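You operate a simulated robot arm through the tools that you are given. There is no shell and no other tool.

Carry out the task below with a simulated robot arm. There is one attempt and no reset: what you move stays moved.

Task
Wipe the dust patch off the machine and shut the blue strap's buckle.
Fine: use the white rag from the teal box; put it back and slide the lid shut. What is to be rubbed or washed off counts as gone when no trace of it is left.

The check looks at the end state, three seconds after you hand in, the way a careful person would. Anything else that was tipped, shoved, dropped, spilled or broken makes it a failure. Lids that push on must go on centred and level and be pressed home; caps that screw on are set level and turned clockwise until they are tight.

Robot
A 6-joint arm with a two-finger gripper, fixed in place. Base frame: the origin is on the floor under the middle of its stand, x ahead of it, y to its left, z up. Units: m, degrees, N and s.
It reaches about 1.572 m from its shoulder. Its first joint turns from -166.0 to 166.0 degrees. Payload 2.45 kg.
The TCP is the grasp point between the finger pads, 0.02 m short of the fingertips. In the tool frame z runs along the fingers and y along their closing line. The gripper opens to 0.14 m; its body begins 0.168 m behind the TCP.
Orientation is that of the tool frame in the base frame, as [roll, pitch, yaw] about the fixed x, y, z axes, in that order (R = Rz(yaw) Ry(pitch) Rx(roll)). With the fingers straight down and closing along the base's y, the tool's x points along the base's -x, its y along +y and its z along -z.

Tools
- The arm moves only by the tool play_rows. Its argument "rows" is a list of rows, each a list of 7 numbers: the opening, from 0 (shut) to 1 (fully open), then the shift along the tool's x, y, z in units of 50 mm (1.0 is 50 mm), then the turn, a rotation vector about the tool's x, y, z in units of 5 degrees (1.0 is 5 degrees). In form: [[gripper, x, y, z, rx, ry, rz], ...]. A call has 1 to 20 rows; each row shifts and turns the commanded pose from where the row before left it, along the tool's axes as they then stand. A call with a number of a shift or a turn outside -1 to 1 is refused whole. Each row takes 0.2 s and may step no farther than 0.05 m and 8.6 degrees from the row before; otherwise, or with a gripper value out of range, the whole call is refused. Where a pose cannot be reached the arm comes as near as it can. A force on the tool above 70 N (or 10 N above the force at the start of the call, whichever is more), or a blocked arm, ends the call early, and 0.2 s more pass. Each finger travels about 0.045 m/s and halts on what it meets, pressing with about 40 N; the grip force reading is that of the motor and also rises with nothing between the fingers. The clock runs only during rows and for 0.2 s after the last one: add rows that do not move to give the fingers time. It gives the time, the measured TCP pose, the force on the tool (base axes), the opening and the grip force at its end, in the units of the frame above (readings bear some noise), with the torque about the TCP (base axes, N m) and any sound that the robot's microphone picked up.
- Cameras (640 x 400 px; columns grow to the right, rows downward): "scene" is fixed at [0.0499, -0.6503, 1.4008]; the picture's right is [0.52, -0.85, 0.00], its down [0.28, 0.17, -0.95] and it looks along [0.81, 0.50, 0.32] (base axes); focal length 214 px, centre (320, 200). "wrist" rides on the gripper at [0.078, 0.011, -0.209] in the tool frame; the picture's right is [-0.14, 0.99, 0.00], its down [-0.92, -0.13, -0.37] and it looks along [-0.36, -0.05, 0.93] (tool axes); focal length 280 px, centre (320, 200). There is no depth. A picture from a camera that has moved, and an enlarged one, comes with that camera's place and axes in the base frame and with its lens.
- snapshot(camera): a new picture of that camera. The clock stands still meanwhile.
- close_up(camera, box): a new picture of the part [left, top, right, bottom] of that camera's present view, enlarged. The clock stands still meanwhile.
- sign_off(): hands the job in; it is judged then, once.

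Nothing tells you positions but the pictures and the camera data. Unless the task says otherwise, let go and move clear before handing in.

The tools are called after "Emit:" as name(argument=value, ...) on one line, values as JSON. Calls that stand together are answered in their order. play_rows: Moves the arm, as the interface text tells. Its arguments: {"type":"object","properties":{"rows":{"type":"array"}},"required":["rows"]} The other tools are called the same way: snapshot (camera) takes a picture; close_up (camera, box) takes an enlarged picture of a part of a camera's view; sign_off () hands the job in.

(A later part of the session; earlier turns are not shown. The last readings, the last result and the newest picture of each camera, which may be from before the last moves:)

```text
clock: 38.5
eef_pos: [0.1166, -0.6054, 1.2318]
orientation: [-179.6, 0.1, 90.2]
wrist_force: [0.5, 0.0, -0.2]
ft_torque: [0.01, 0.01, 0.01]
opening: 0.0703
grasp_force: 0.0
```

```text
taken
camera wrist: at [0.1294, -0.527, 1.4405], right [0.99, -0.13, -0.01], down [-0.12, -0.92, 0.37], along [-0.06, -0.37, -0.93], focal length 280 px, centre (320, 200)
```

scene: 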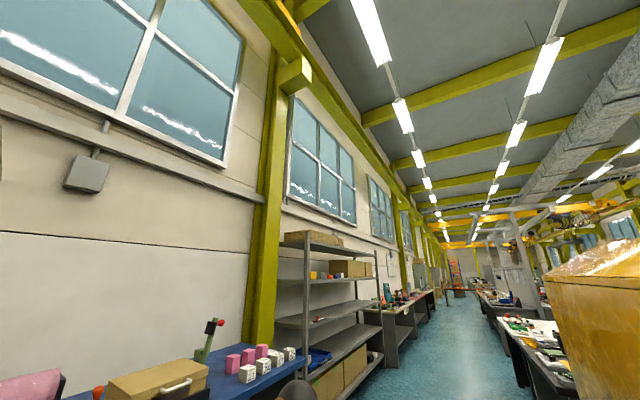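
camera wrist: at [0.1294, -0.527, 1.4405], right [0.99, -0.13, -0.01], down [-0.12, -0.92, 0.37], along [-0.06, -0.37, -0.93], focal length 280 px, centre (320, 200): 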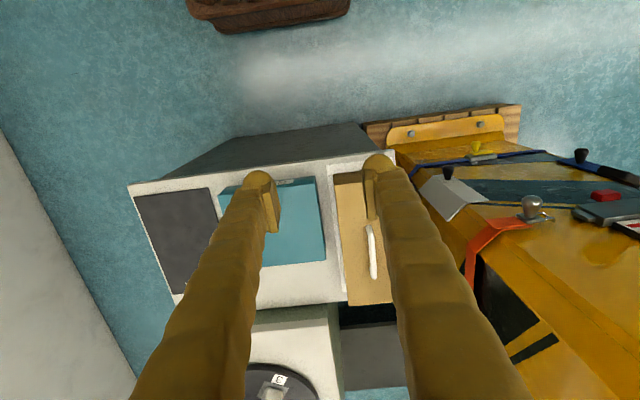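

The cabinet top now shows the teal box in the middle, a dark tray to its left and the tan box to its right. I'll shift toward −x so the teal box falls between the fingers.

Emit:
play_rows(rows=[[1, 0, -0.9, 0, 0, 0, 0], [1, 0, -0.9, 0, 0, 0, 0], [1, 0, -0.9, 0, 0, 0, 0], [1, 0, 0, 0, 0, 0, 0], [1, 0, 0, 0, 0, 0, 0]])

Emit:
snapshot(camera="wrist")

Emit:
close_up(camera="wrist", box=[230, 160, 390, 260])

```text
clock: 39.7
eef_pos: [-0.0162, -0.6083, 1.2321]
orientation: [-179.6, 0.1, 90.3]
wrist_force: [0.6, 0.0, -0.5]
ft_torque: [0.05, 0.0, -0.01]
opening: 0.1399
grasp_force: 0.1
```

```text
taken
camera wrist: at [-0.0044, -0.5298, 1.4415], right [0.99, -0.13, -0.01], down [-0.12, -0.92, 0.37], along [-0.05, -0.37, -0.93], focal length 280 px, centre (320, 200)
```

wrist: 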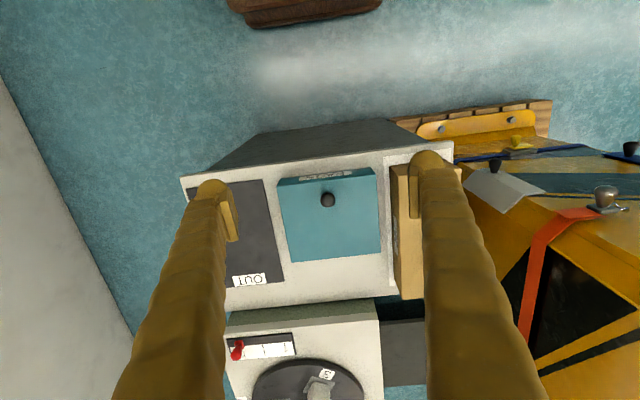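

```text
4.00 times, centred on (310, 210) of wrist
camera zoom: at [-0.0044, -0.5298, 1.4415], right [0.99, -0.13, -0.01], down [-0.12, -0.92, 0.37], along [-0.05, -0.37, -0.93], focal length 1122 px, centre (360, 160)
```

zoom: 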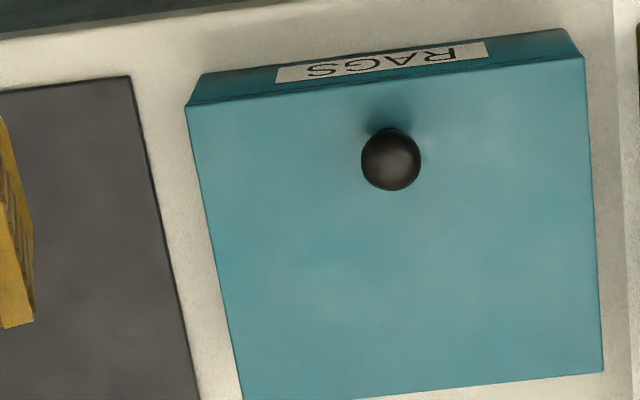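

The box carries a "RAGS" label on its +y face, and the knob centre is at about (−0.020, −0.750, 0.89). I'll move above the knob with the fingers part open and descend to just over it.

Emit:
play_rows(rows=[[0.5, -0.947, -0.03, 0, 0, 0, 0], [0.5, -0.947, -0.03, 0, 0, 0, 0], [0.5, -0.947, 0, 0, 0, 0, 0], [0.5, 0, 0, 0.9, 0, 0, 0], [0.5, 0, 0, 0.9, 0, 0, 0], [0.5, 0, 0, 0.9, 0, 0, 0], [0.5, 0, 0, 0.9, 0, 0, 0], [0.5, 0, 0, 0.9, 0, 0, 0], [0.5, 0, 0, 0.7, 0, 0, 0], [0.5, 0, 0, 0, 0, 0, 0]])

Emit:
snapshot(camera="wrist")

Emit:
close_up(camera="wrist", box=[220, 80, 420, 240])

```text
clock: 41.9
eef_pos: [-0.0198, -0.7497, 0.9721]
orientation: [-179.7, 0.0, 90.3]
wrist_force: [-0.5, 0.2, 0.5]
ft_torque: [-0.03, 0.01, 0.03]
opening: 0.0703
grasp_force: 0.0
```

```text
taken
camera wrist: at [-0.0088, -0.6717, 1.1811], right [0.99, -0.13, -0.01], down [-0.12, -0.92, 0.37], along [-0.05, -0.37, -0.93], focal length 280 px, centre (320, 200)
```

wrist: 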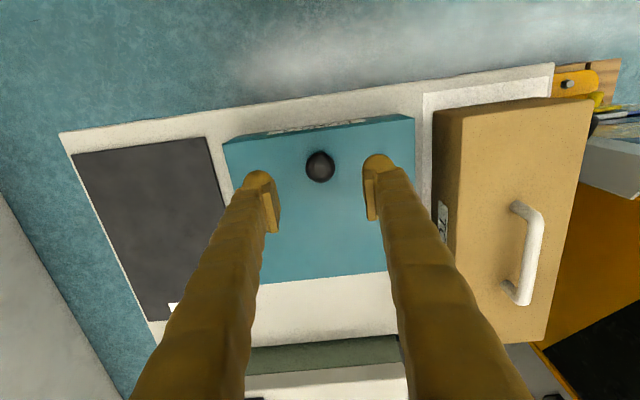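

```text
2.50 times, centred on (320, 160) of wrist
camera zoom: at [-0.0088, -0.6717, 1.1811], right [0.99, -0.13, -0.01], down [-0.12, -0.92, 0.37], along [-0.05, -0.37, -0.93], focal length 701 px, centre (320, 300)
```

zoom: 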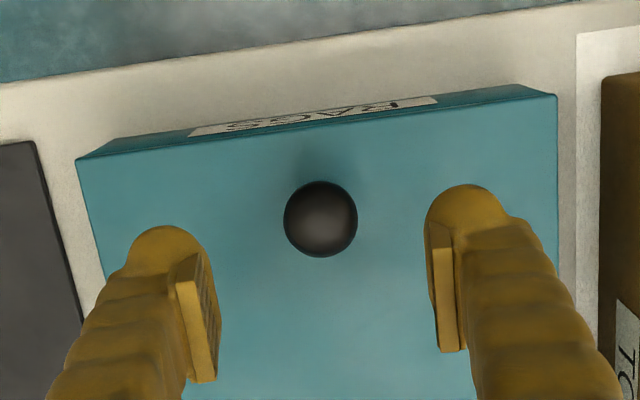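

The knob is centred between the fingers. I'll descend and close on it.

Emit:
play_rows(rows=[[0.5, 0, 0, 0.7, 0, 0, 0], [0.5, 0, 0, 0.5, 0, 0, 0], [0.5, 0, 0, 0.34, 0, 0, 0], [0.0, 0, 0, 0, 0, 0, 0], [0.0, 0, 0, 0, 0, 0, 0], [0.0, 0, 0, 0, 0, 0, 0], [0.0, 0, 0, 0, 0, 0, 0]])

Emit:
close_up(camera="wrist", box=[220, 80, 420, 240])

```text
clock: 43.5
eef_pos: [-0.0211, -0.7496, 0.8958]
orientation: [-179.7, 0.0, 90.3]
wrist_force: [40.3, -1.1, -4.9]
ft_torque: [-0.04, -0.31, 0.06]
opening: 0.0307
grasp_force: 37.9
```

```text
2.50 times, centred on (320, 160) of wrist
camera zoom: at [-0.0093, -0.67, 1.1053], right [0.99, -0.13, -0.01], down [-0.12, -0.92, 0.37], along [-0.05, -0.37, -0.93], focal length 701 px, centre (320, 300)
```

zoom: 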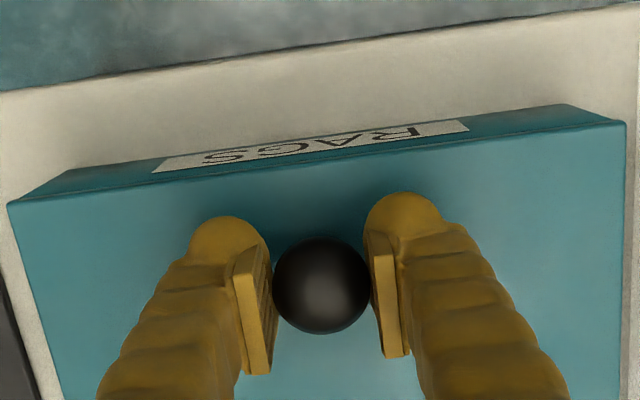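

The fingers have met the knob (31 mm), but one side presses harder. I'll shift about 1.5 mm to even the grip, then test the sliding direction gently.

Emit:
play_rows(rows=[[0.0, 0, 0.03, 0, 0, 0, 0], [0.0, 0, 0, 0, 0, 0, 0], [0.0, 0, 0, 0, 0, 0, 0]])

```text
clock: 44.3
eef_pos: [-0.0195, -0.7487, 0.8961]
orientation: [-179.6, 0.1, 90.2]
wrist_force: [8.7, 0.8, 2.2]
ft_torque: [-0.06, -0.08, 0.03]
opening: 0.0305
grasp_force: 44.8
```

The grip is balanced now. I'll try a small slide toward −y.

Emit:
play_rows(rows=[[0.0, -0.1, 0, 0, 0, 0, 0], [0.0, -0.1, 0, 0, 0, 0, 0], [0.0, 0, 0, 0, 0, 0, 0]])

Emit:
close_up(camera="wrist", box=[220, 80, 420, 240])

```text
clock: 45.1
eef_pos: [-0.0201, -0.7597, 0.8953]
orientation: [-179.7, 0.1, 90.3]
wrist_force: [-11.7, 0.0, 10.9]
ft_torque: [-0.04, 0.15, -0.01]
opening: 0.0304
grasp_force: 44.8
```

```text
2.50 times, centred on (320, 160) of wrist
camera zoom: at [-0.0087, -0.68, 1.1051], right [0.99, -0.13, -0.01], down [-0.12, -0.92, 0.37], along [-0.06, -0.37, -0.93], focal length 701 px, centre (320, 300)
```

zoom: 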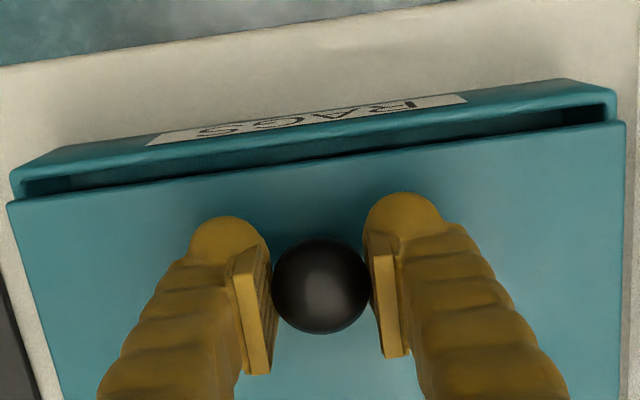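

The lid slides toward −y and the box stays put. I'll slide it farther in steps.

Emit:
play_rows(rows=[[0.0, -0.25, 0, 0, 0, 0, 0], [0.0, -0.25, 0, 0, 0, 0, 0], [0.0, -0.25, 0, 0, 0, 0, 0], [0.0, -0.25, 0, 0, 0, 0, 0], [0.0, 0, 0, 0, 0, 0, 0]])

Emit:
snapshot(camera="wrist")

```text
clock: 46.3
eef_pos: [-0.0207, -0.81, 0.8971]
orientation: [-179.6, 0.1, 90.2]
wrist_force: [-56.8, 0.5, 13.4]
ft_torque: [0.15, 0.67, -0.06]
opening: 0.0305
grasp_force: 44.5
```

```text
taken
camera wrist: at [-0.0085, -0.7311, 1.105], right [0.99, -0.13, -0.01], down [-0.12, -0.92, 0.37], along [-0.06, -0.37, -0.93], focal length 280 px, centre (320, 200)
```

wrist: 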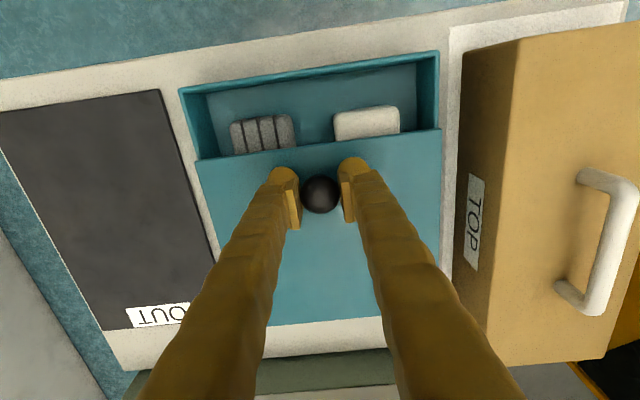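

The box holds a grey item on the left and the white rag on the right. A side force has built up, so I'll relieve it before sliding on.

Emit:
play_rows(rows=[[0.0, 0, -0.03, 0, 0, 0, 0], [0.0, 0, -0.02, 0, 0, 0, 0], [0.0, 0, 0, 0, 0, 0, 0]])

```text
clock: 47.1
eef_pos: [-0.0196, -0.8084, 0.8959]
orientation: [-179.8, 0.1, 90.3]
wrist_force: [-24.3, -0.2, 18.7]
ft_torque: [-0.12, 0.26, 0.02]
opening: 0.0305
grasp_force: 44.7
```

Emit:
play_rows(rows=[[0.0, 0, -0.025, -0.02, 0, 0, 0], [0.0, 0, 0, 0, 0, 0, 0], [0.0, 0, 0, 0, 0, 0, 0]])

```text
clock: 47.9
eef_pos: [-0.0193, -0.8096, 0.8951]
orientation: [-179.7, 0.0, 90.3]
wrist_force: [30.5, 0.8, 1.2]
ft_torque: [0.01, -0.33, 0.05]
opening: 0.0304
grasp_force: 45.1
```

Emit:
play_rows(rows=[[0.0, 0, 0.013, 0, 0, 0, 0], [0.0, -0.2, -0.004, 0, 0, 0, 0], [0.0, -0.2, -0.004, 0, 0, 0, 0], [0.0, -0.2, -0.004, 0, 0, 0, 0], [0.0, -0.2, -0.004, 0, 0, 0, 0], [0.0, -0.2, -0.004, 0, 0, 0, 0], [0.0, 0, 0, 0, 0, 0, 0]])

Emit:
snapshot(camera="wrist")

```text
clock: 49.2
eef_pos: [-0.0205, -0.851, 0.8962]
orientation: [-179.6, 0.0, 90.3]
wrist_force: [6.8, 0.6, -2.3]
ft_torque: [-0.14, -0.04, 0.04]
opening: 0.0303
grasp_force: 45.1
stopped in row 6: the force on the tool passed its limit at 71 N (the readings are from after the stop); the commanded pose is now the measured one
```

```text
taken
camera wrist: at [-0.0094, -0.7718, 1.105], right [0.99, -0.13, 0.0], down [-0.12, -0.92, 0.37], along [-0.05, -0.37, -0.93], focal length 280 px, centre (320, 200)
```

wrist: 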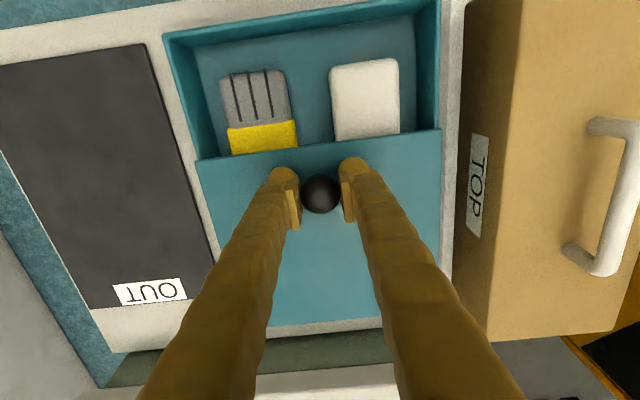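

The lid is about 0.10 m open, showing the white rag and beside it a grey-and-yellow brush that is to be left alone. I'll look closely at the rag's size and the free room around it.

Emit:
close_up(camera="wrist", box=[150, 0, 470, 200])

Emit:
close_up(camera="wrist", box=[300, 20, 460, 150])

```text
2.00 times, centred on (310, 100) of wrist
camera zoom: at [-0.0094, -0.7718, 1.105], right [0.99, -0.13, 0.0], down [-0.12, -0.92, 0.37], along [-0.05, -0.37, -0.93], focal length 561 px, centre (340, 400)
```

zoom: 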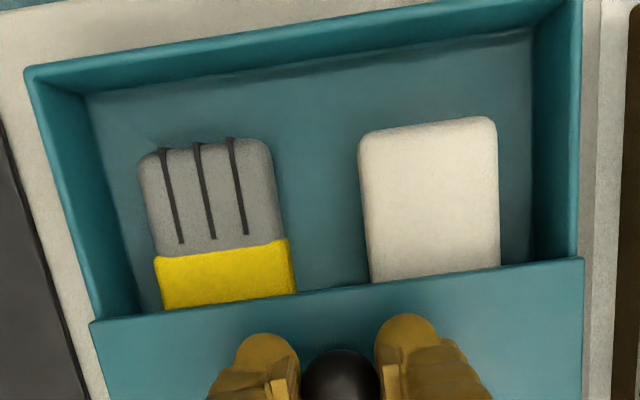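

```text
3.08 times, centred on (380, 85) of wrist
camera zoom: at [-0.0094, -0.7718, 1.105], right [0.99, -0.13, 0.0], down [-0.12, -0.92, 0.37], along [-0.05, -0.37, -0.93], focal length 863 px, centre (135, 554)
```

zoom: 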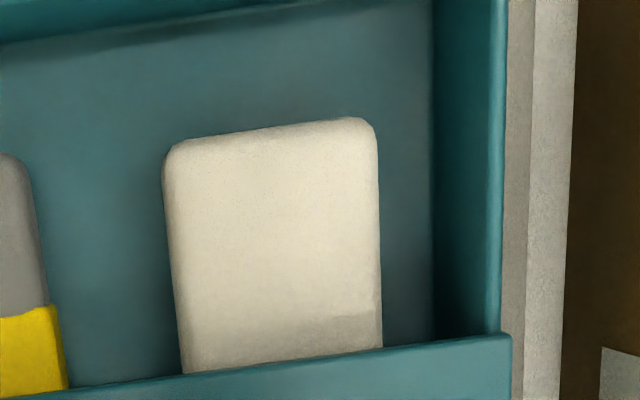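

The rag measures about 58 mm wide in x with a 24 mm gap to the wall, so a grasp along y (34 mm free at the +y side) may fit better if the lid opens farther. I'll carefully slide the lid further.

Emit:
play_rows(rows=[[0.0, -0.1, 0, 0, 0, 0, 0], [0.0, -0.1, 0, 0, 0, 0, 0], [0.0, 0, 0, 0, 0, 0, 0]])

```text
clock: 50.0
eef_pos: [-0.0203, -0.8614, 0.897]
orientation: [-179.6, 0.0, 90.2]
wrist_force: [18.6, -1.2, 14.4]
ft_torque: [-0.05, -0.19, 0.04]
opening: 0.0304
grasp_force: 45.2
```

Emit:
play_rows(rows=[[0.0, -0.1, 0.006, 0, 0, 0, 0], [0.0, -0.1, 0, 0, 0, 0, 0], [0.0, -0.1, 0, 0, 0, 0, 0], [0.0, -0.1, 0, 0, 0, 0, 0], [0.0, 0, 0, 0, 0, 0, 0]])

Emit:
snapshot(camera="wrist")

```text
clock: 51.2
eef_pos: [-0.0207, -0.8799, 0.8951]
orientation: [-179.7, 0.0, 90.3]
wrist_force: [13.8, 0.1, 14.4]
ft_torque: [-0.03, -0.08, 0.02]
opening: 0.0304
grasp_force: 44.9
```

```text
taken
camera wrist: at [-0.0094, -0.8025, 1.1047], right [0.99, -0.13, 0.0], down [-0.12, -0.92, 0.37], along [-0.05, -0.37, -0.93], focal length 280 px, centre (320, 200)
```

wrist: 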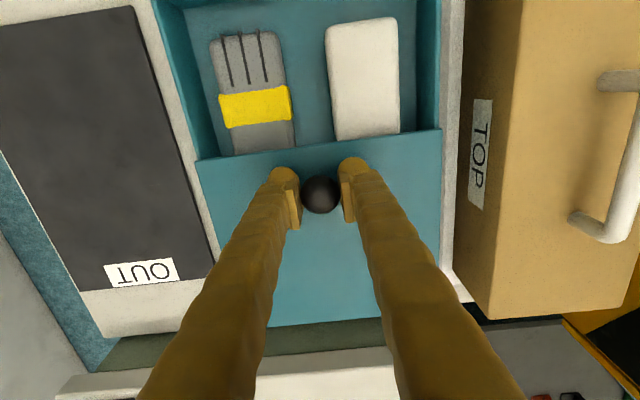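

The lid now is 0.13 m open. Before going farther I'll check how much room is left behind it before the neighbouring bench.

Emit:
close_up(camera="wrist", box=[50, 240, 450, 400])

Emit:
close_up(camera="wrist", box=[300, 0, 460, 100])

Emit:
close_up(camera="wrist", box=[300, 80, 460, 180])

```text
1.60 times, centred on (250, 320) of wrist
camera zoom: at [-0.0094, -0.8025, 1.1047], right [0.99, -0.13, 0.0], down [-0.12, -0.92, 0.37], along [-0.05, -0.37, -0.93], focal length 449 px, centre (432, 8)
```

zoom: 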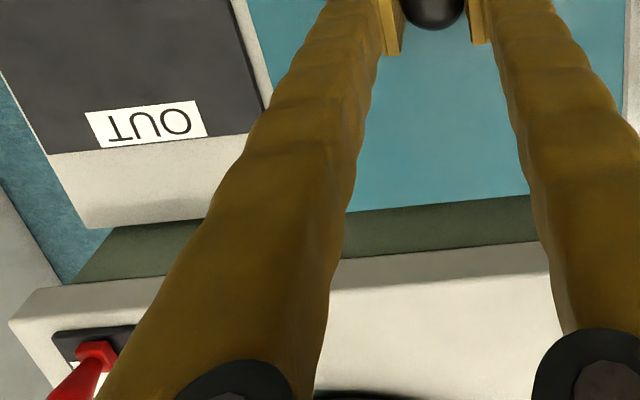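

```text
4.00 times, centred on (380, 50) of wrist
camera zoom: at [-0.0094, -0.8025, 1.1047], right [0.99, -0.13, 0.0], down [-0.12, -0.92, 0.37], along [-0.05, -0.37, -0.93], focal length 1122 px, centre (80, 800)
```

zoom: 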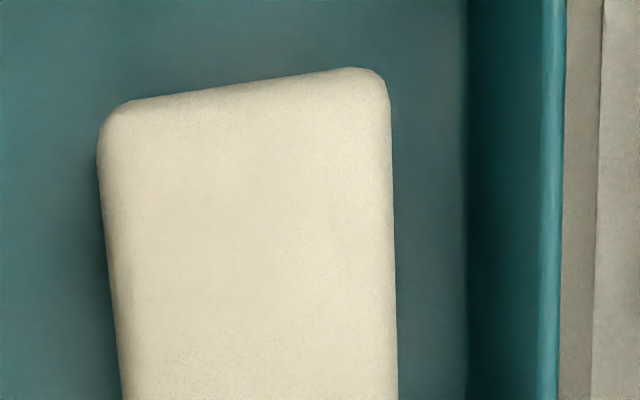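

```text
4.00 times, centred on (380, 130) of wrist
camera zoom: at [-0.0094, -0.8025, 1.1047], right [0.99, -0.13, 0.0], down [-0.12, -0.92, 0.37], along [-0.05, -0.37, -0.93], focal length 1122 px, centre (80, 480)
```

zoom: 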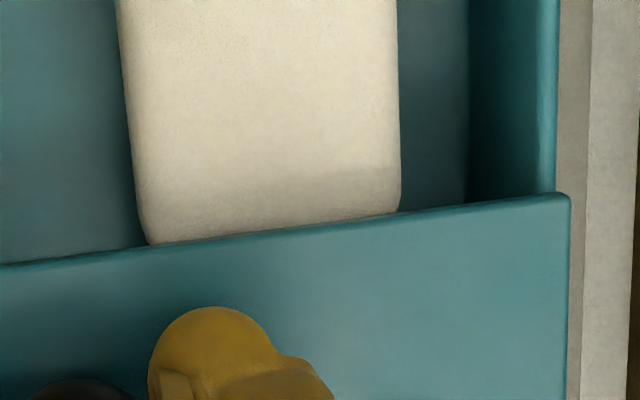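

The rag spans about x 0.00–0.058 and y −0.85…−0.757, and the bench behind lies beyond y≈−1.13, so there is room to slide the lid another 4–5 cm. I'll continue in small steps.

Emit:
play_rows(rows=[[0.0, -0.1, 0.004, 0, 0, 0, 0], [0.0, -0.1, 0, 0, 0, 0, 0], [0.0, -0.1, 0, 0, 0, 0, 0], [0.0, -0.1, 0, 0, 0, 0, 0], [0.0, 0, 0, 0, 0, 0, 0]])

Emit:
play_rows(rows=[[0.0, -0.1, 0, 0, 0, 0, 0], [0.0, -0.1, 0, 0, 0, 0, 0], [0.0, -0.1, 0, 0, 0, 0, 0], [0.0, -0.1, 0, 0, 0, 0, 0], [0.0, 0, 0, 0, 0, 0, 0]])

Emit:
snapshot(camera="wrist")

```text
clock: 52.4
eef_pos: [-0.0203, -0.8998, 0.8955]
orientation: [-179.7, 0.0, 90.3]
wrist_force: [10.1, 0.1, -11.7]
ft_torque: [0.18, -0.04, 0.03]
opening: 0.0304
grasp_force: 44.9
```

```text
clock: 53.6
eef_pos: [-0.0196, -0.9202, 0.8956]
orientation: [-179.7, 0.0, 90.3]
wrist_force: [-6.1, -0.4, -20.7]
ft_torque: [0.11, 0.09, 0.02]
opening: 0.0305
grasp_force: 44.9
```

```text
taken
camera wrist: at [-0.0093, -0.8415, 1.1047], right [0.99, -0.13, -0.01], down [-0.12, -0.92, 0.37], along [-0.05, -0.36, -0.93], focal length 280 px, centre (320, 200)
```

wrist: 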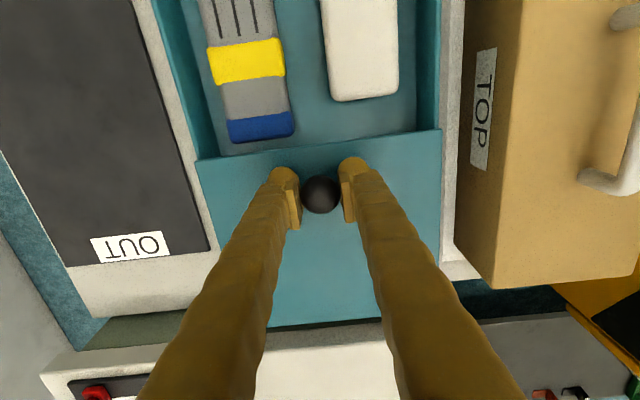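

The rag is now fully exposed with about 3.5 cm to the lid edge. I'll ease the vertical strain, release the knob and rise, then check the lid and the rag.

Emit:
play_rows(rows=[[0.0, 0, 0, 0.015, 0, 0, 0], [0.2, 0, 0, 0, 0, 0, 0], [0.35, 0, 0, 0, 0, 0, 0], [0.5, 0, 0, 0, 0, 0, 0], [0.5, 0, 0, 0, 0, 0, 0], [0.5, 0, 0, 0, 0, 0, 0]])

Emit:
play_rows(rows=[[0.5, 0, 0, -0.5, 0, 0, 0], [0.5, 0, 0, -1, 0, 0, 0], [0.5, 0, 0, -1, 0, 0, 0], [0.5, 0.5, 0, -0.8, 0, 0, 0], [0.5, 0.9, 0.3, 0, 0, 0, 0], [0.5, 0.9, 0.3, 0, 0, 0, 0], [0.5, 0, 0, 0, 0, 0, 0]])

Emit:
snapshot(camera="wrist")

Emit:
close_up(camera="wrist", box=[200, 80, 440, 230])

```text
clock: 55.0
eef_pos: [-0.0207, -0.9199, 0.8962]
orientation: [-179.7, 0.0, 90.3]
wrist_force: [-1.3, -0.5, 0.6]
ft_torque: [0.04, 0.0, 0.02]
opening: 0.0701
grasp_force: 0.0
```

```text
clock: 56.6
eef_pos: [0.0093, -0.8051, 1.061]
orientation: [-179.7, -0.1, 90.2]
wrist_force: [-0.2, -0.9, -0.3]
ft_torque: [0.03, 0.0, -0.01]
opening: 0.0702
grasp_force: 0.1
```

```text
taken
camera wrist: at [0.0203, -0.7262, 1.2693], right [0.99, -0.13, 0.0], down [-0.12, -0.92, 0.37], along [-0.05, -0.37, -0.93], focal length 280 px, centre (320, 200)
```

wrist: 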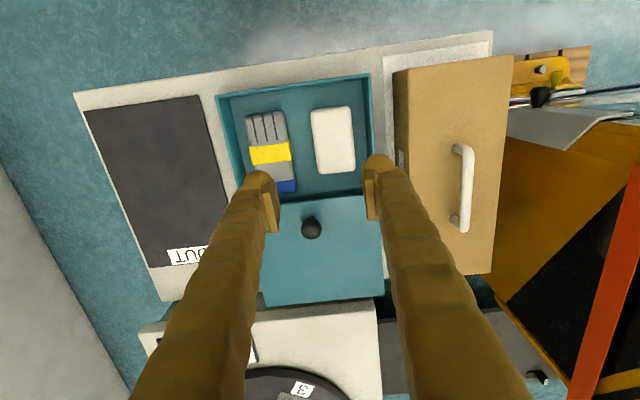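

```text
2.67 times, centred on (320, 155) of wrist
camera zoom: at [0.0203, -0.7262, 1.2693], right [0.99, -0.13, 0.0], down [-0.12, -0.92, 0.37], along [-0.05, -0.37, -0.93], focal length 748 px, centre (320, 320)
```

zoom: 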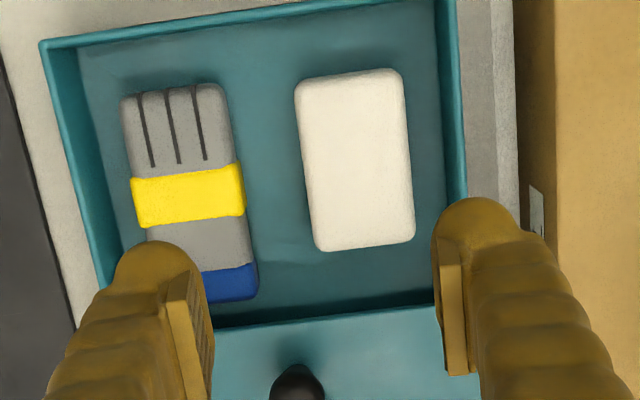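

The lid stays put where I left it; the rag lies at about x 0.00–0.061, y −0.855…−0.756, top z≈0.83. A grasp along y is best but needs slightly more room, so I'll nudge the lid about 2 cm further with closed fingers against the knob.

Emit:
play_rows(rows=[[0, -0.4, -0.3, 0, 0, 0, 0], [0, -0.5, -0.3, 0, 0, 0, 0], [0, 0, 0, 0, 0, 0, 0], [0, 0, 0, 0.9, 0, 0, 0], [0, 0, 0, 0.9, 0, 0, 0], [0, 0, 0, 0.9, 0, 0, 0], [0, 0, 0, 0.6, 0, 0, 0], [0, 0, 0, 0, 0, 0, 0]])

Emit:
snapshot(camera="wrist")

Emit:
close_up(camera="wrist", box=[240, 120, 400, 260])

```text
clock: 58.4
eef_pos: [-0.0185, -0.8502, 0.8931]
orientation: [-179.7, 0.0, 90.3]
wrist_force: [-0.4, -0.2, 0.1]
ft_torque: [0.0, -0.02, 0.0]
opening: 0.0
grasp_force: 29.0
```

```text
taken
camera wrist: at [-0.0077, -0.7717, 1.102], right [0.99, -0.13, 0.0], down [-0.12, -0.92, 0.37], along [-0.05, -0.37, -0.93], focal length 280 px, centre (320, 200)
```

wrist: 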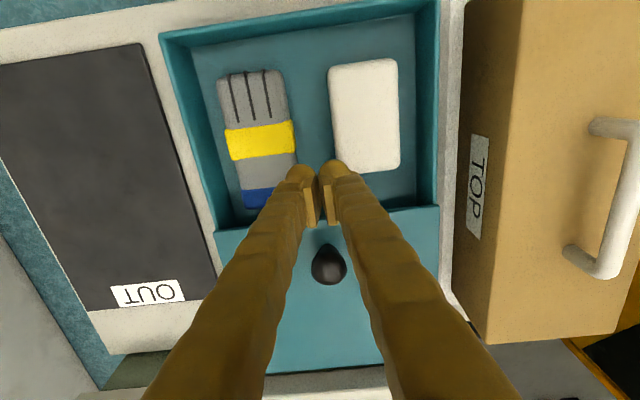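

```text
2.86 times, centred on (320, 190) of wrist
camera zoom: at [-0.0077, -0.7717, 1.102], right [0.99, -0.13, 0.0], down [-0.12, -0.92, 0.37], along [-0.05, -0.37, -0.93], focal length 801 px, centre (320, 229)
```

zoom: 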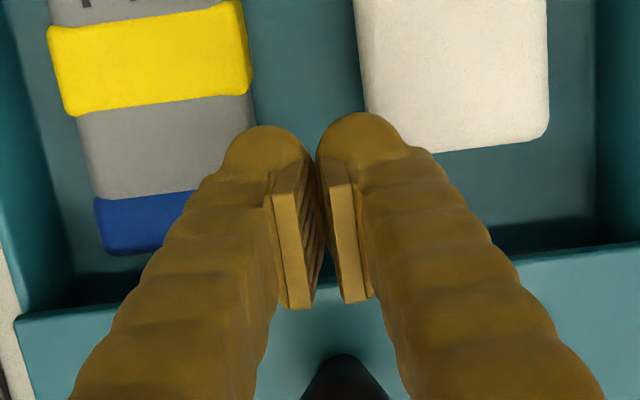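

Emit:
play_rows(rows=[[0, -0.2, 0, 0, 0, 0, 0], [0, -0.2, 0, 0, 0, 0, 0], [0, -0.1, 0, 0, 0, 0, 0], [0, 0, 0, 0, 0, 0, 0]])

Emit:
close_up(camera="wrist", box=[240, 120, 400, 260])

```text
clock: 59.4
eef_pos: [-0.0184, -0.8753, 0.8953]
orientation: [-179.7, 0.0, 90.3]
wrist_force: [0.4, 0.9, -0.9]
ft_torque: [-0.02, -0.01, -0.01]
opening: 0.0001
grasp_force: 29.6
```

```text
2.86 times, centred on (320, 190) of wrist
camera zoom: at [-0.0079, -0.7962, 1.1045], right [0.99, -0.13, 0.0], down [-0.12, -0.92, 0.37], along [-0.05, -0.37, -0.93], focal length 801 px, centre (320, 229)
```

zoom: 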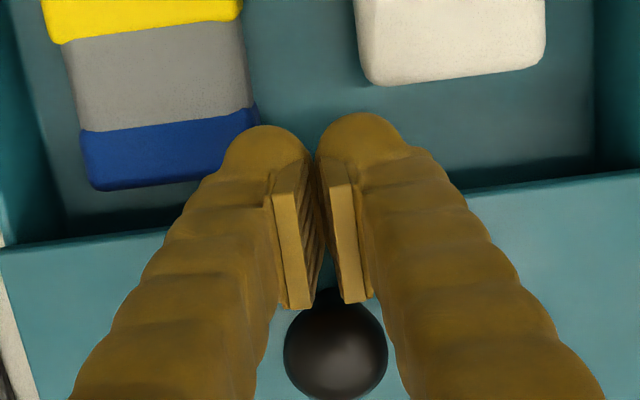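

Emit:
play_rows(rows=[[0, -0.1, 0, 0, 0, 0, 0], [0, -0.1, 0, 0, 0, 0, 0], [0, -0.1, 0, 0, 0, 0, 0], [0, 0, 0, 0, 0, 0, 0]])

Emit:
close_up(camera="wrist", box=[240, 120, 400, 260])

```text
clock: 60.4
eef_pos: [-0.0188, -0.8897, 0.8948]
orientation: [-179.7, -0.1, 90.3]
wrist_force: [0.3, -0.4, -0.2]
ft_torque: [0.01, 0.02, 0.02]
opening: 0.0001
grasp_force: 29.2
```

```text
2.86 times, centred on (320, 190) of wrist
camera zoom: at [-0.0086, -0.8116, 1.1045], right [0.99, -0.13, 0.0], down [-0.12, -0.92, 0.37], along [-0.05, -0.37, -0.93], focal length 801 px, centre (320, 229)
```

zoom: 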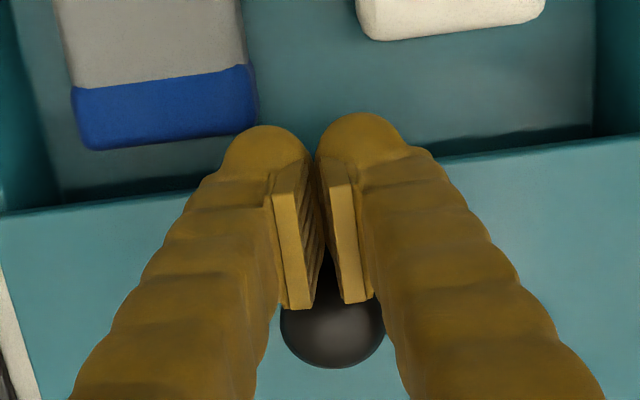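

Emit:
play_rows(rows=[[0, -0.1, 0, 0, 0, 0, 0], [0, -0.1, 0, 0, 0, 0, 0], [0, -0.1, 0, 0, 0, 0, 0], [0, 0, 0, 0, 0, 0, 0]])

Emit:
close_up(camera="wrist", box=[240, 120, 400, 260])

```text
clock: 61.5
eef_pos: [-0.0203, -0.9007, 0.8946]
orientation: [-179.6, -0.4, 90.2]
wrist_force: [0.1, 20.3, 5.9]
ft_torque: [0.05, 0.01, -0.03]
opening: 0.0057
grasp_force: 29.4
stopped in row 4: the force on the tool passed its limit at 73 N (the readings are from after the stop); the commanded pose is now the measured one
```

```text
2.86 times, centred on (320, 190) of wrist
camera zoom: at [-0.0095, -0.8244, 1.1048], right [0.99, -0.13, -0.01], down [-0.12, -0.92, 0.36], along [-0.05, -0.36, -0.93], focal length 801 px, centre (320, 229)
```

zoom: 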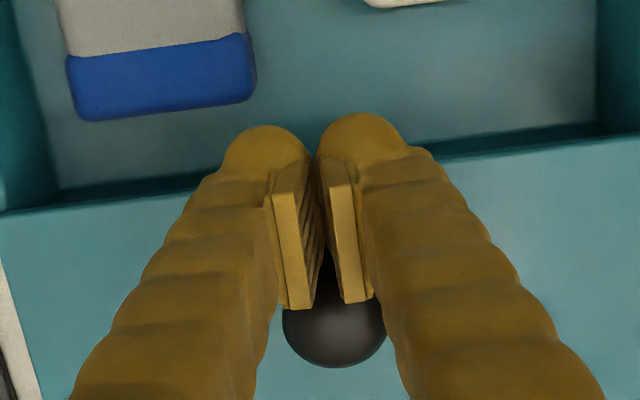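

The lid reached its end stop: its edge is now at y≈−0.900. I'll back off, rise, turn the gripper so it closes along y, and hover over the rag with the fingers opened to about 104 mm.

Emit:
play_rows(rows=[[0, 0.3, 0, 0, 0, 0, 0], [0, 0, 0, -0.8, 0, 0, 0], [0, 0, 0, -1, 0, 0, 0], [0, 0, 0, -1, 0, 0, 0], [0.4, 0, 0, -0.6, 0, 0, 0], [0.6, 0.5, 0.5, 0, 0, 0, 0], [0.743, 0.96, 0.2, 0, 0, 0, 0], [0.743, 0, 0.3, 0, 0, 0, 0]])

Emit:
play_rows(rows=[[0.743, 0, 0, 0, 0, 0, -1], [0.743, 0, 0, 0, 0, 0, -1], [0.743, 0, 0, 0, 0, 0, -1], [0.743, 0, 0, 0, 0, 0, -1], [0.743, 0, 0, 0, 0, 0, -1], [0.743, 0, 0, 0, 0, 0, -1], [0.743, 0, 0, 0, 0, 0, -1], [0.743, 0, 0, 0, 0, 0, -1], [0.743, 0, 0, 0, 0, 0, -1], [0.743, 0, 0, 0, 0, 0, -1], [0.743, 0, 0, 0, 0, 0, -1], [0.743, 0, 0, 0, 0, 0, -1], [0.743, 0, 0, 0, 0, 0, -1], [0.743, 0, 0, 0, 0, 0, -1], [0.743, 0, 0, 0, 0, 0, -1], [0.743, 0, 0, 0, 0, 0, -1], [0.743, 0, 0, 0, 0, 0, -1], [0.743, 0, 0, 0, 0, 0, -1], [0.743, 0, 0, 0, 0, 0, 0]])

Emit:
snapshot(camera="wrist")

```text
clock: 63.2
eef_pos: [0.0323, -0.8155, 1.0648]
orientation: [-179.8, -0.3, 90.3]
wrist_force: [0.2, -0.3, 1.0]
ft_torque: [0.01, 0.04, -0.02]
opening: 0.0849
grasp_force: 0.1
```

```text
clock: 67.2
eef_pos: [0.0293, -0.8163, 1.0653]
orientation: [179.7, -0.3, -179.6]
wrist_force: [-0.4, 0.7, -0.1]
ft_torque: [0.0, 0.03, 0.04]
opening: 0.1043
grasp_force: 0.0
```

```text
taken
camera wrist: at [-0.0479, -0.8064, 1.2744], right [0.13, 0.99, 0.01], down [0.92, -0.12, 0.36], along [0.36, -0.04, -0.93], focal length 280 px, centre (320, 200)
```

wrist: 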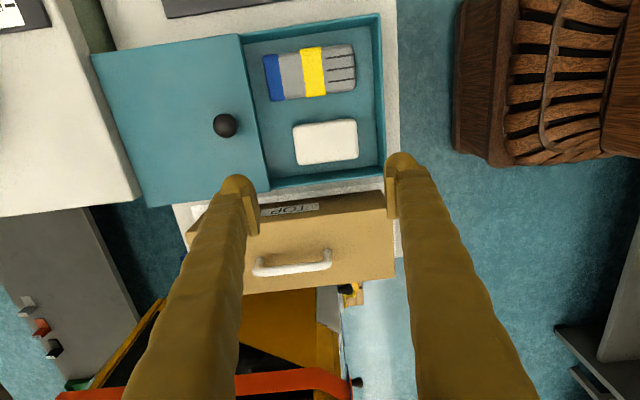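

Emit:
close_up(camera="wrist", box=[220, 0, 420, 200])

Emit:
close_up(camera="wrist", box=[260, 95, 400, 182])

```text
2.00 times, centred on (320, 100) of wrist
camera zoom: at [-0.0479, -0.8064, 1.2744], right [0.13, 0.99, 0.01], down [0.92, -0.12, 0.36], along [0.36, -0.04, -0.93], focal length 561 px, centre (320, 400)
```

zoom: 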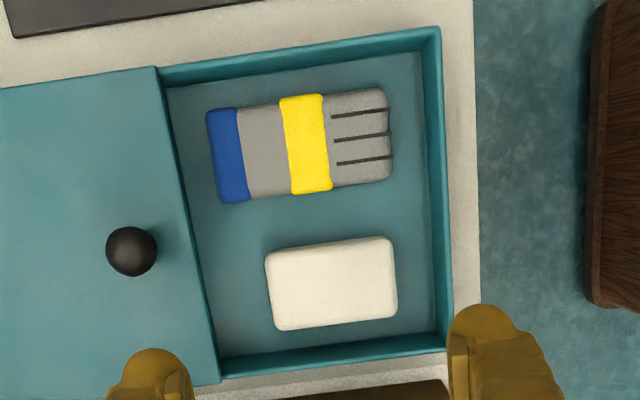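

```text
4.57 times, centred on (330, 138) of wrist
camera zoom: at [-0.0479, -0.8064, 1.2744], right [0.13, 0.99, 0.01], down [0.92, -0.12, 0.36], along [0.36, -0.04, -0.93], focal length 1282 px, centre (274, 481)
```

zoom: 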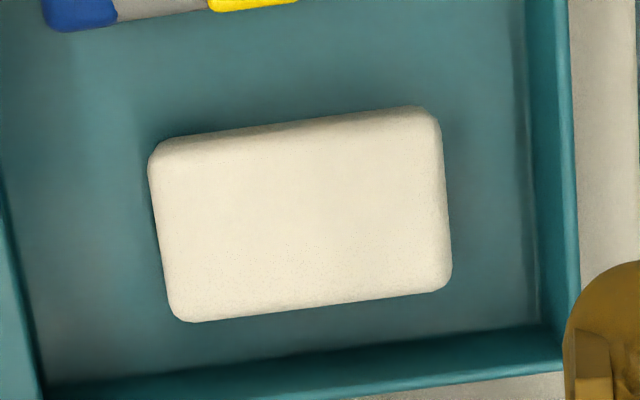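

Free room for a y-grasp is tight (gaps of 33 mm and 43 mm), so I need to know the finger thickness exactly. I'll bring the gripper in front of the scene camera to measure it.

Emit:
play_rows(rows=[[0.743, 0, 0, -0.9, 0, 0, 0], [0.743, -0.571, 0.486, -0.58, 0, 0, 0], [0.743, -0.571, 0.486, -0.58, 0, 0, 0], [0.743, -0.571, 0.486, -0.58, 0, 0, 0], [0.743, -0.571, 0.486, -0.58, 0, 0, 0], [0.743, -0.571, 0.486, -0.58, 0, 0, 0], [0.743, -0.571, 0.486, -0.58, 0, 0, 0], [0.743, -0.571, 0.486, -0.58, 0, 0, 0], [0.743, -0.571, 0.486, -0.58, 0, 0, 0], [0.743, -0.571, 0.486, -0.58, 0, 0, 0], [0.743, -0.571, 0.486, -0.58, 0, 0, 0], [0.743, -0.571, 0.486, -0.58, 0, 0, 0], [0.743, -0.571, 0.486, -0.4, 0, 0, 0], [0.743, 0, 0, 0, 0, 0, 0]])

Emit:
play_rows(rows=[[0.743, 0, 0, 0, 0, 0, -0.9], [0.743, 0, 0, 0, 0, 0, -0.9], [0.743, 0, 0, 0, 0, 0, -0.9], [0.743, 0, 0, 0, 0, 0, -0.9], [0.743, 0, 0, 0, 0, 0, -0.9], [0.743, 0, 0, 0, 0, 0, -0.9], [0.743, 0, 0, 0, 0, 0, -0.9], [0.743, 0, 0, 0, 0, 0, 0]])

Emit:
snapshot(camera="scene")

```text
clock: 70.2
eef_pos: [0.3723, -0.5241, 1.4509]
orientation: [179.7, -0.3, -179.7]
wrist_force: [-1.3, -0.3, 0.2]
ft_torque: [0.01, -0.03, 0.04]
opening: 0.104
grasp_force: 0.0
```

```text
clock: 72.0
eef_pos: [0.3731, -0.5235, 1.4492]
orientation: [179.6, -0.2, -148.2]
wrist_force: [-0.2, -0.7, 0.4]
ft_torque: [-0.02, 0.01, 0.02]
opening: 0.104
grasp_force: 0.0
```

```text
taken
```

scene: 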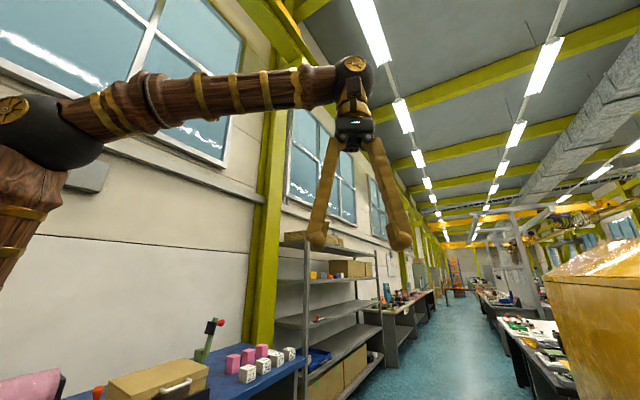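

Emit:
close_up(camera="scene", box=[290, 110, 430, 260])

Emit:
close_up(camera="scene", box=[295, 190, 420, 260])

```text
2.67 times, centred on (360, 185) of scene
camera zoom: at [0.0499, -0.6503, 1.4008], right [0.52, -0.85, 0.0], down [0.28, 0.17, -0.95], along [0.81, 0.5, 0.32], focal length 572 px, centre (213, 240)
```

zoom: 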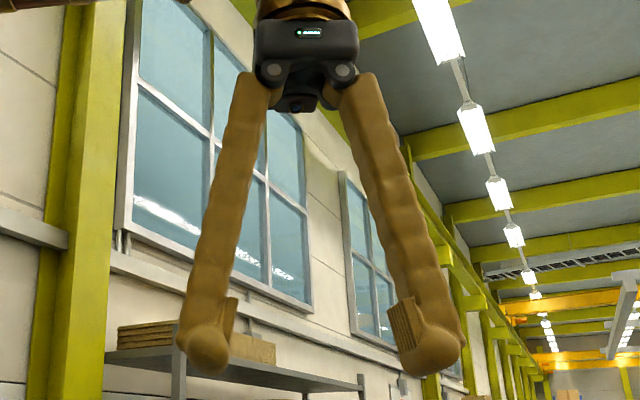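

```text
5.12 times, centred on (358, 225) of scene
camera zoom: at [0.0499, -0.6503, 1.4008], right [0.52, -0.85, 0.0], down [0.28, 0.17, -0.95], along [0.81, 0.5, 0.32], focal length 1098 px, centre (128, 72)
```

zoom: 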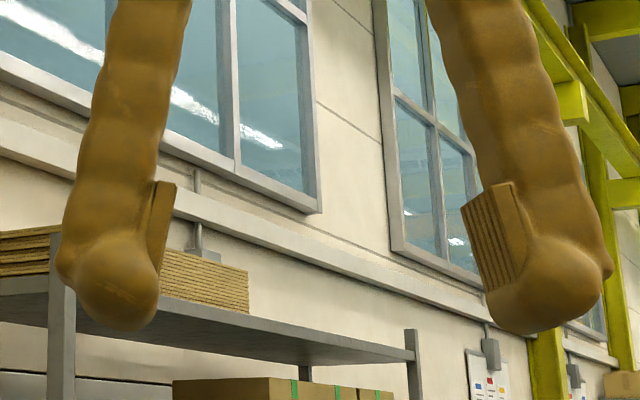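

The measurement helps: each finger is about 32 mm thick at most, and the pads begin 12 mm above the tips. A y-grasp at 106 mm opening, centred at y≈−0.808, fits with 3–5 mm to spare. I'll return above the rag with that opening.

Emit:
play_rows(rows=[[0.757, 0, 0, 0, 0.08, 0, 0.9], [0.757, 0, 0, 0, 0, 0, 0.9], [0.757, 0, 0, 0, 0, 0, 0.9], [0.757, 0, 0, 0, 0, 0, 0.9], [0.757, 0, 0, 0, 0, 0, 0.9], [0.757, 0, 0, 0, 0, 0, 0.9], [0.757, 0, 0, 0, 0, 0, 0.9], [0.757, 0, 0, 0, 0, 0, 0]])

Emit:
play_rows(rows=[[0.757, 0.528, -0.438, 0.615, 0, 0, 0], [0.757, 0.528, -0.438, 0.615, 0, 0, 0], [0.757, 0.528, -0.438, 0.615, 0, 0, 0], [0.757, 0.528, -0.438, 0.615, 0, 0, 0], [0.757, 0.528, -0.438, 0.615, 0, 0, 0], [0.757, 0.528, -0.438, 0.615, 0, 0, 0], [0.757, 0.528, -0.438, 0.615, 0, 0, 0], [0.757, 0.528, -0.438, 0.615, 0, 0, 0], [0.757, 0.528, -0.438, 0.615, 0, 0, 0], [0.757, 0.528, -0.438, 0.615, 0, 0, 0], [0.757, 0.528, -0.438, 0.615, 0, 0, 0], [0.757, 0.528, -0.438, 0.615, 0, 0, 0], [0.757, 0.528, -0.438, 0.615, 0, 0, 0], [0.757, 0, 0, 0, 0, 0, 0]])

Emit:
snapshot(camera="wrist")

```text
clock: 73.8
eef_pos: [0.3719, -0.5236, 1.4497]
orientation: [180.0, 0.0, -179.7]
wrist_force: [0.0, 1.1, 0.7]
ft_torque: [0.0, -0.02, -0.02]
opening: 0.1061
grasp_force: 0.0
```

```text
clock: 76.8
eef_pos: [0.0282, -0.8108, 1.0488]
orientation: [180.0, -0.1, -179.7]
wrist_force: [0.9, -0.8, 0.1]
ft_torque: [0.02, -0.02, 0.01]
opening: 0.1059
grasp_force: 0.1
```

```text
taken
camera wrist: at [-0.0505, -0.8002, 1.2581], right [0.13, 0.99, 0.0], down [0.92, -0.12, 0.37], along [0.36, -0.05, -0.93], focal length 280 px, centre (320, 200)
```

wrist: 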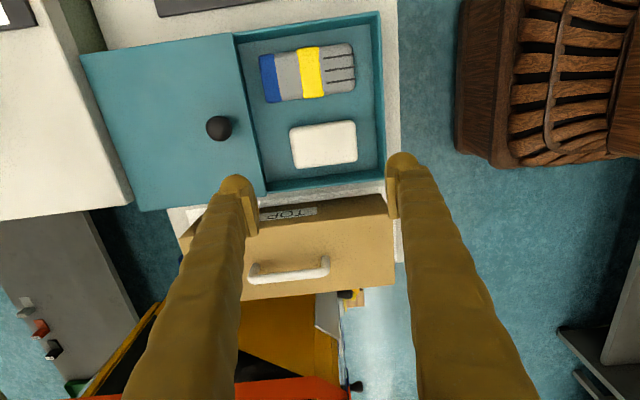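

Emit:
play_rows(rows=[[0.757, -0.026, 0.056, 0.8, 0, 0, 0], [0.757, 0, 0, 0.9, 0, 0, 0], [0.757, 0, 0, 0.9, 0, 0, 0], [0.757, 0, 0, 0, 0, 0, 0]])

Emit:
snapshot(camera="wrist")

Emit:
close_up(camera="wrist", box=[200, 80, 440, 230])

```text
clock: 77.8
eef_pos: [0.0296, -0.8055, 0.9199]
orientation: [-180.0, -0.1, -179.8]
wrist_force: [-0.3, -1.0, 0.0]
ft_torque: [-0.02, 0.0, -0.01]
opening: 0.1062
grasp_force: 0.0
```

```text
taken
camera wrist: at [-0.0484, -0.7955, 1.1287], right [0.13, 0.99, 0.0], down [0.92, -0.12, 0.37], along [0.36, -0.05, -0.93], focal length 280 px, centre (320, 200)
```

wrist: 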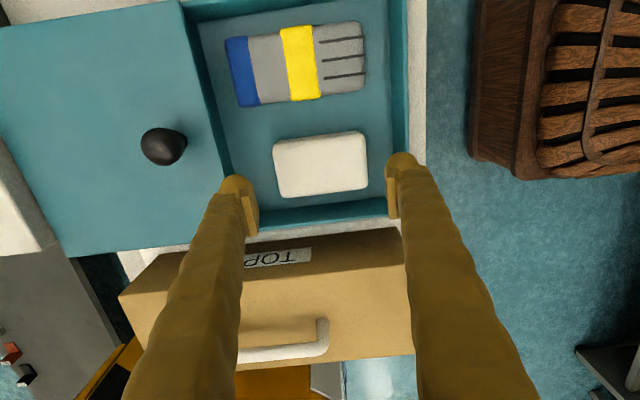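

```text
2.67 times, centred on (320, 155) of wrist
camera zoom: at [-0.0484, -0.7955, 1.1287], right [0.13, 0.99, 0.0], down [0.92, -0.12, 0.37], along [0.36, -0.05, -0.93], focal length 748 px, centre (320, 320)
```

zoom: 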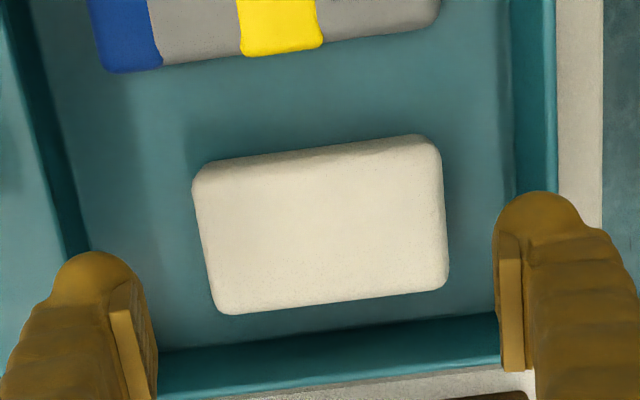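

Refined: wall at y≈−0.7235, lid edge at −0.896, rag from −0.855 to −0.755. I'll set the opening to 103 mm and centre at y≈−0.810, checking the pose reading first.

Emit:
play_rows(rows=[[0.736, 0, 0, 0, 0, 0, 0], [0.736, 0, 0, 0, 0, 0, 0]])

Emit:
play_rows(rows=[[0.736, 0, 0, 0, 0, 0, 0]])

Emit:
play_rows(rows=[[0.736, 0, 0, 0, 0, 0, 0]])

```text
clock: 78.5
eef_pos: [0.0304, -0.8063, 0.9202]
orientation: [-179.9, -0.1, -179.7]
wrist_force: [-0.1, 0.5, 0.2]
ft_torque: [-0.01, -0.01, 0.02]
opening: 0.103
grasp_force: 0.2
```

```text
clock: 78.8
eef_pos: [0.0298, -0.8055, 0.9199]
orientation: [180.0, -0.1, -179.7]
wrist_force: [0.2, -0.2, -0.4]
ft_torque: [-0.04, 0.02, 0.01]
opening: 0.1029
grasp_force: 0.1
```

```text
clock: 79.2
eef_pos: [0.0304, -0.8051, 0.9198]
orientation: [179.9, -0.1, -179.7]
wrist_force: [0.0, -0.7, 0.7]
ft_torque: [0.02, 0.02, -0.01]
opening: 0.103
grasp_force: 0.1
```

Emit:
play_rows(rows=[[0.736, 0, -0.088, 0, 0, 0, 0], [0.736, 0, 0, 0.5, 0, 0, 0], [0.736, 0, 0, 0.2, 0, 0, 0], [0.736, 0, 0, 0, 0, 0, 0]])

Emit:
close_up(camera="wrist", box=[200, 80, 440, 230])

```text
clock: 80.2
eef_pos: [0.0313, -0.8142, 0.8844]
orientation: [179.9, -0.1, -179.8]
wrist_force: [0.6, -0.3, -1.2]
ft_torque: [0.01, 0.01, 0.01]
opening: 0.103
grasp_force: 0.0
```

```text
2.67 times, centred on (320, 155) of wrist
camera zoom: at [-0.0478, -0.8028, 1.0934], right [0.13, 0.99, 0.0], down [0.92, -0.12, 0.37], along [0.36, -0.05, -0.93], focal length 748 px, centre (320, 320)
```

zoom: 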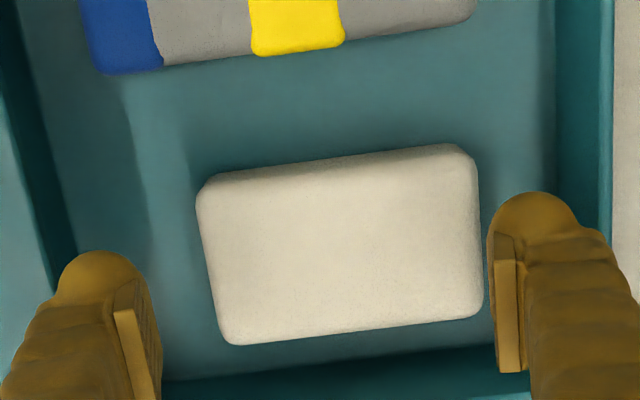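

Emit:
play_rows(rows=[[0.736, 0, 0, 0, 0, 0, 0]])

Emit:
play_rows(rows=[[0.736, 0, 0, 0, 0, 0, 0]])

```text
clock: 80.7
eef_pos: [0.0306, -0.8121, 0.8842]
orientation: [-180.0, 0.0, -179.7]
wrist_force: [0.2, 0.0, 0.0]
ft_torque: [-0.02, 0.02, -0.02]
opening: 0.1027
grasp_force: 0.1
```

```text
clock: 81.0
eef_pos: [0.0306, -0.8135, 0.8844]
orientation: [-179.9, -0.1, -179.6]
wrist_force: [-0.1, -0.4, 0.6]
ft_torque: [-0.04, 0.0, 0.0]
opening: 0.1031
grasp_force: 0.0
```

Emit:
close_up(camera="wrist", box=[190, 130, 290, 230])

Emit:
close_up(camera="wrist", box=[360, 120, 460, 220])

```text
4.00 times, centred on (240, 180) of wrist
camera zoom: at [-0.0478, -0.8028, 1.0935], right [0.13, 0.99, 0.0], down [0.92, -0.12, 0.37], along [0.36, -0.05, -0.93], focal length 1122 px, centre (640, 280)
```

zoom: 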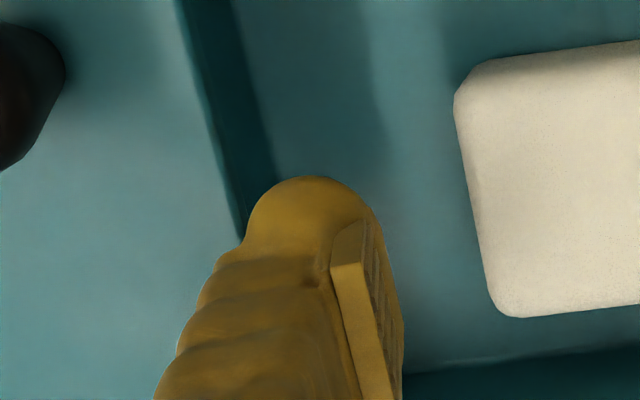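

```text
4.00 times, centred on (410, 170) of wrist
camera zoom: at [-0.0478, -0.8028, 1.0935], right [0.13, 0.99, 0.0], down [0.92, -0.12, 0.37], along [0.36, -0.05, -0.93], focal length 1122 px, centre (-40, 320)
```

zoom: 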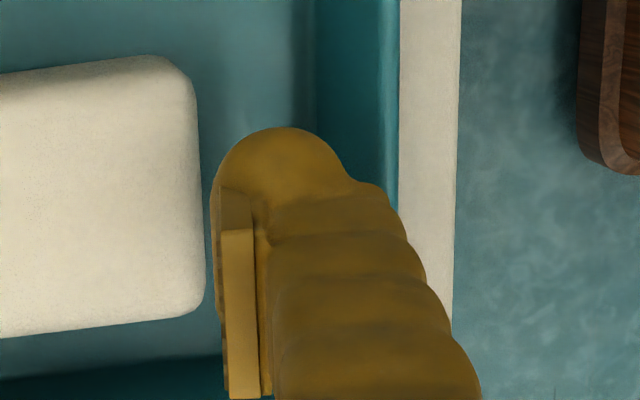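

The −y finger is slightly over the lid edge while the +y finger has room, so I'll shift +4 mm and check again.

Emit:
play_rows(rows=[[0.745, 0, 0.08, 0, 0, 0, 0], [0.745, 0, 0, 0, 0, 0, 0], [0.745, 0, 0, 0, 0, 0, 0]])

Emit:
close_up(camera="wrist", box=[190, 130, 290, 230])

Emit:
close_up(camera="wrist", box=[360, 120, 460, 220])

```text
clock: 81.8
eef_pos: [0.0301, -0.81, 0.8849]
orientation: [-179.9, -0.1, -179.7]
wrist_force: [0.0, 0.5, 0.2]
ft_torque: [-0.01, 0.01, -0.02]
opening: 0.1041
grasp_force: 0.1
```

```text
4.00 times, centred on (240, 180) of wrist
camera zoom: at [-0.0477, -0.7981, 1.0937], right [0.13, 0.99, 0.0], down [0.92, -0.12, 0.37], along [0.36, -0.05, -0.93], focal length 1122 px, centre (640, 280)
```

zoom: 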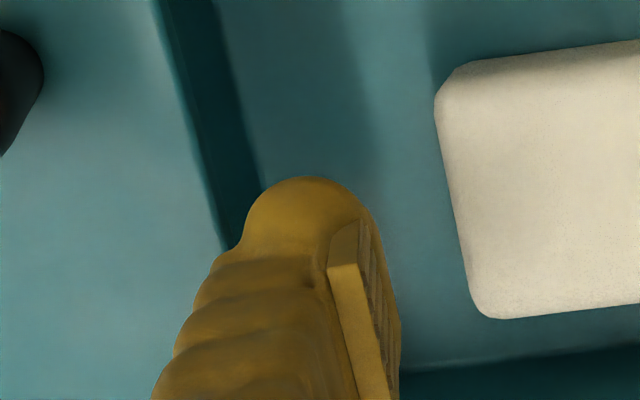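

```text
4.00 times, centred on (410, 170) of wrist
camera zoom: at [-0.0477, -0.7981, 1.0937], right [0.13, 0.99, 0.0], down [0.92, -0.12, 0.37], along [0.36, -0.05, -0.93], focal length 1122 px, centre (-40, 320)
```

zoom: 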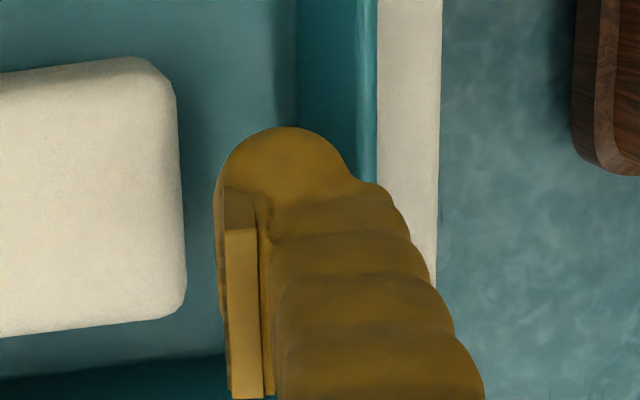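

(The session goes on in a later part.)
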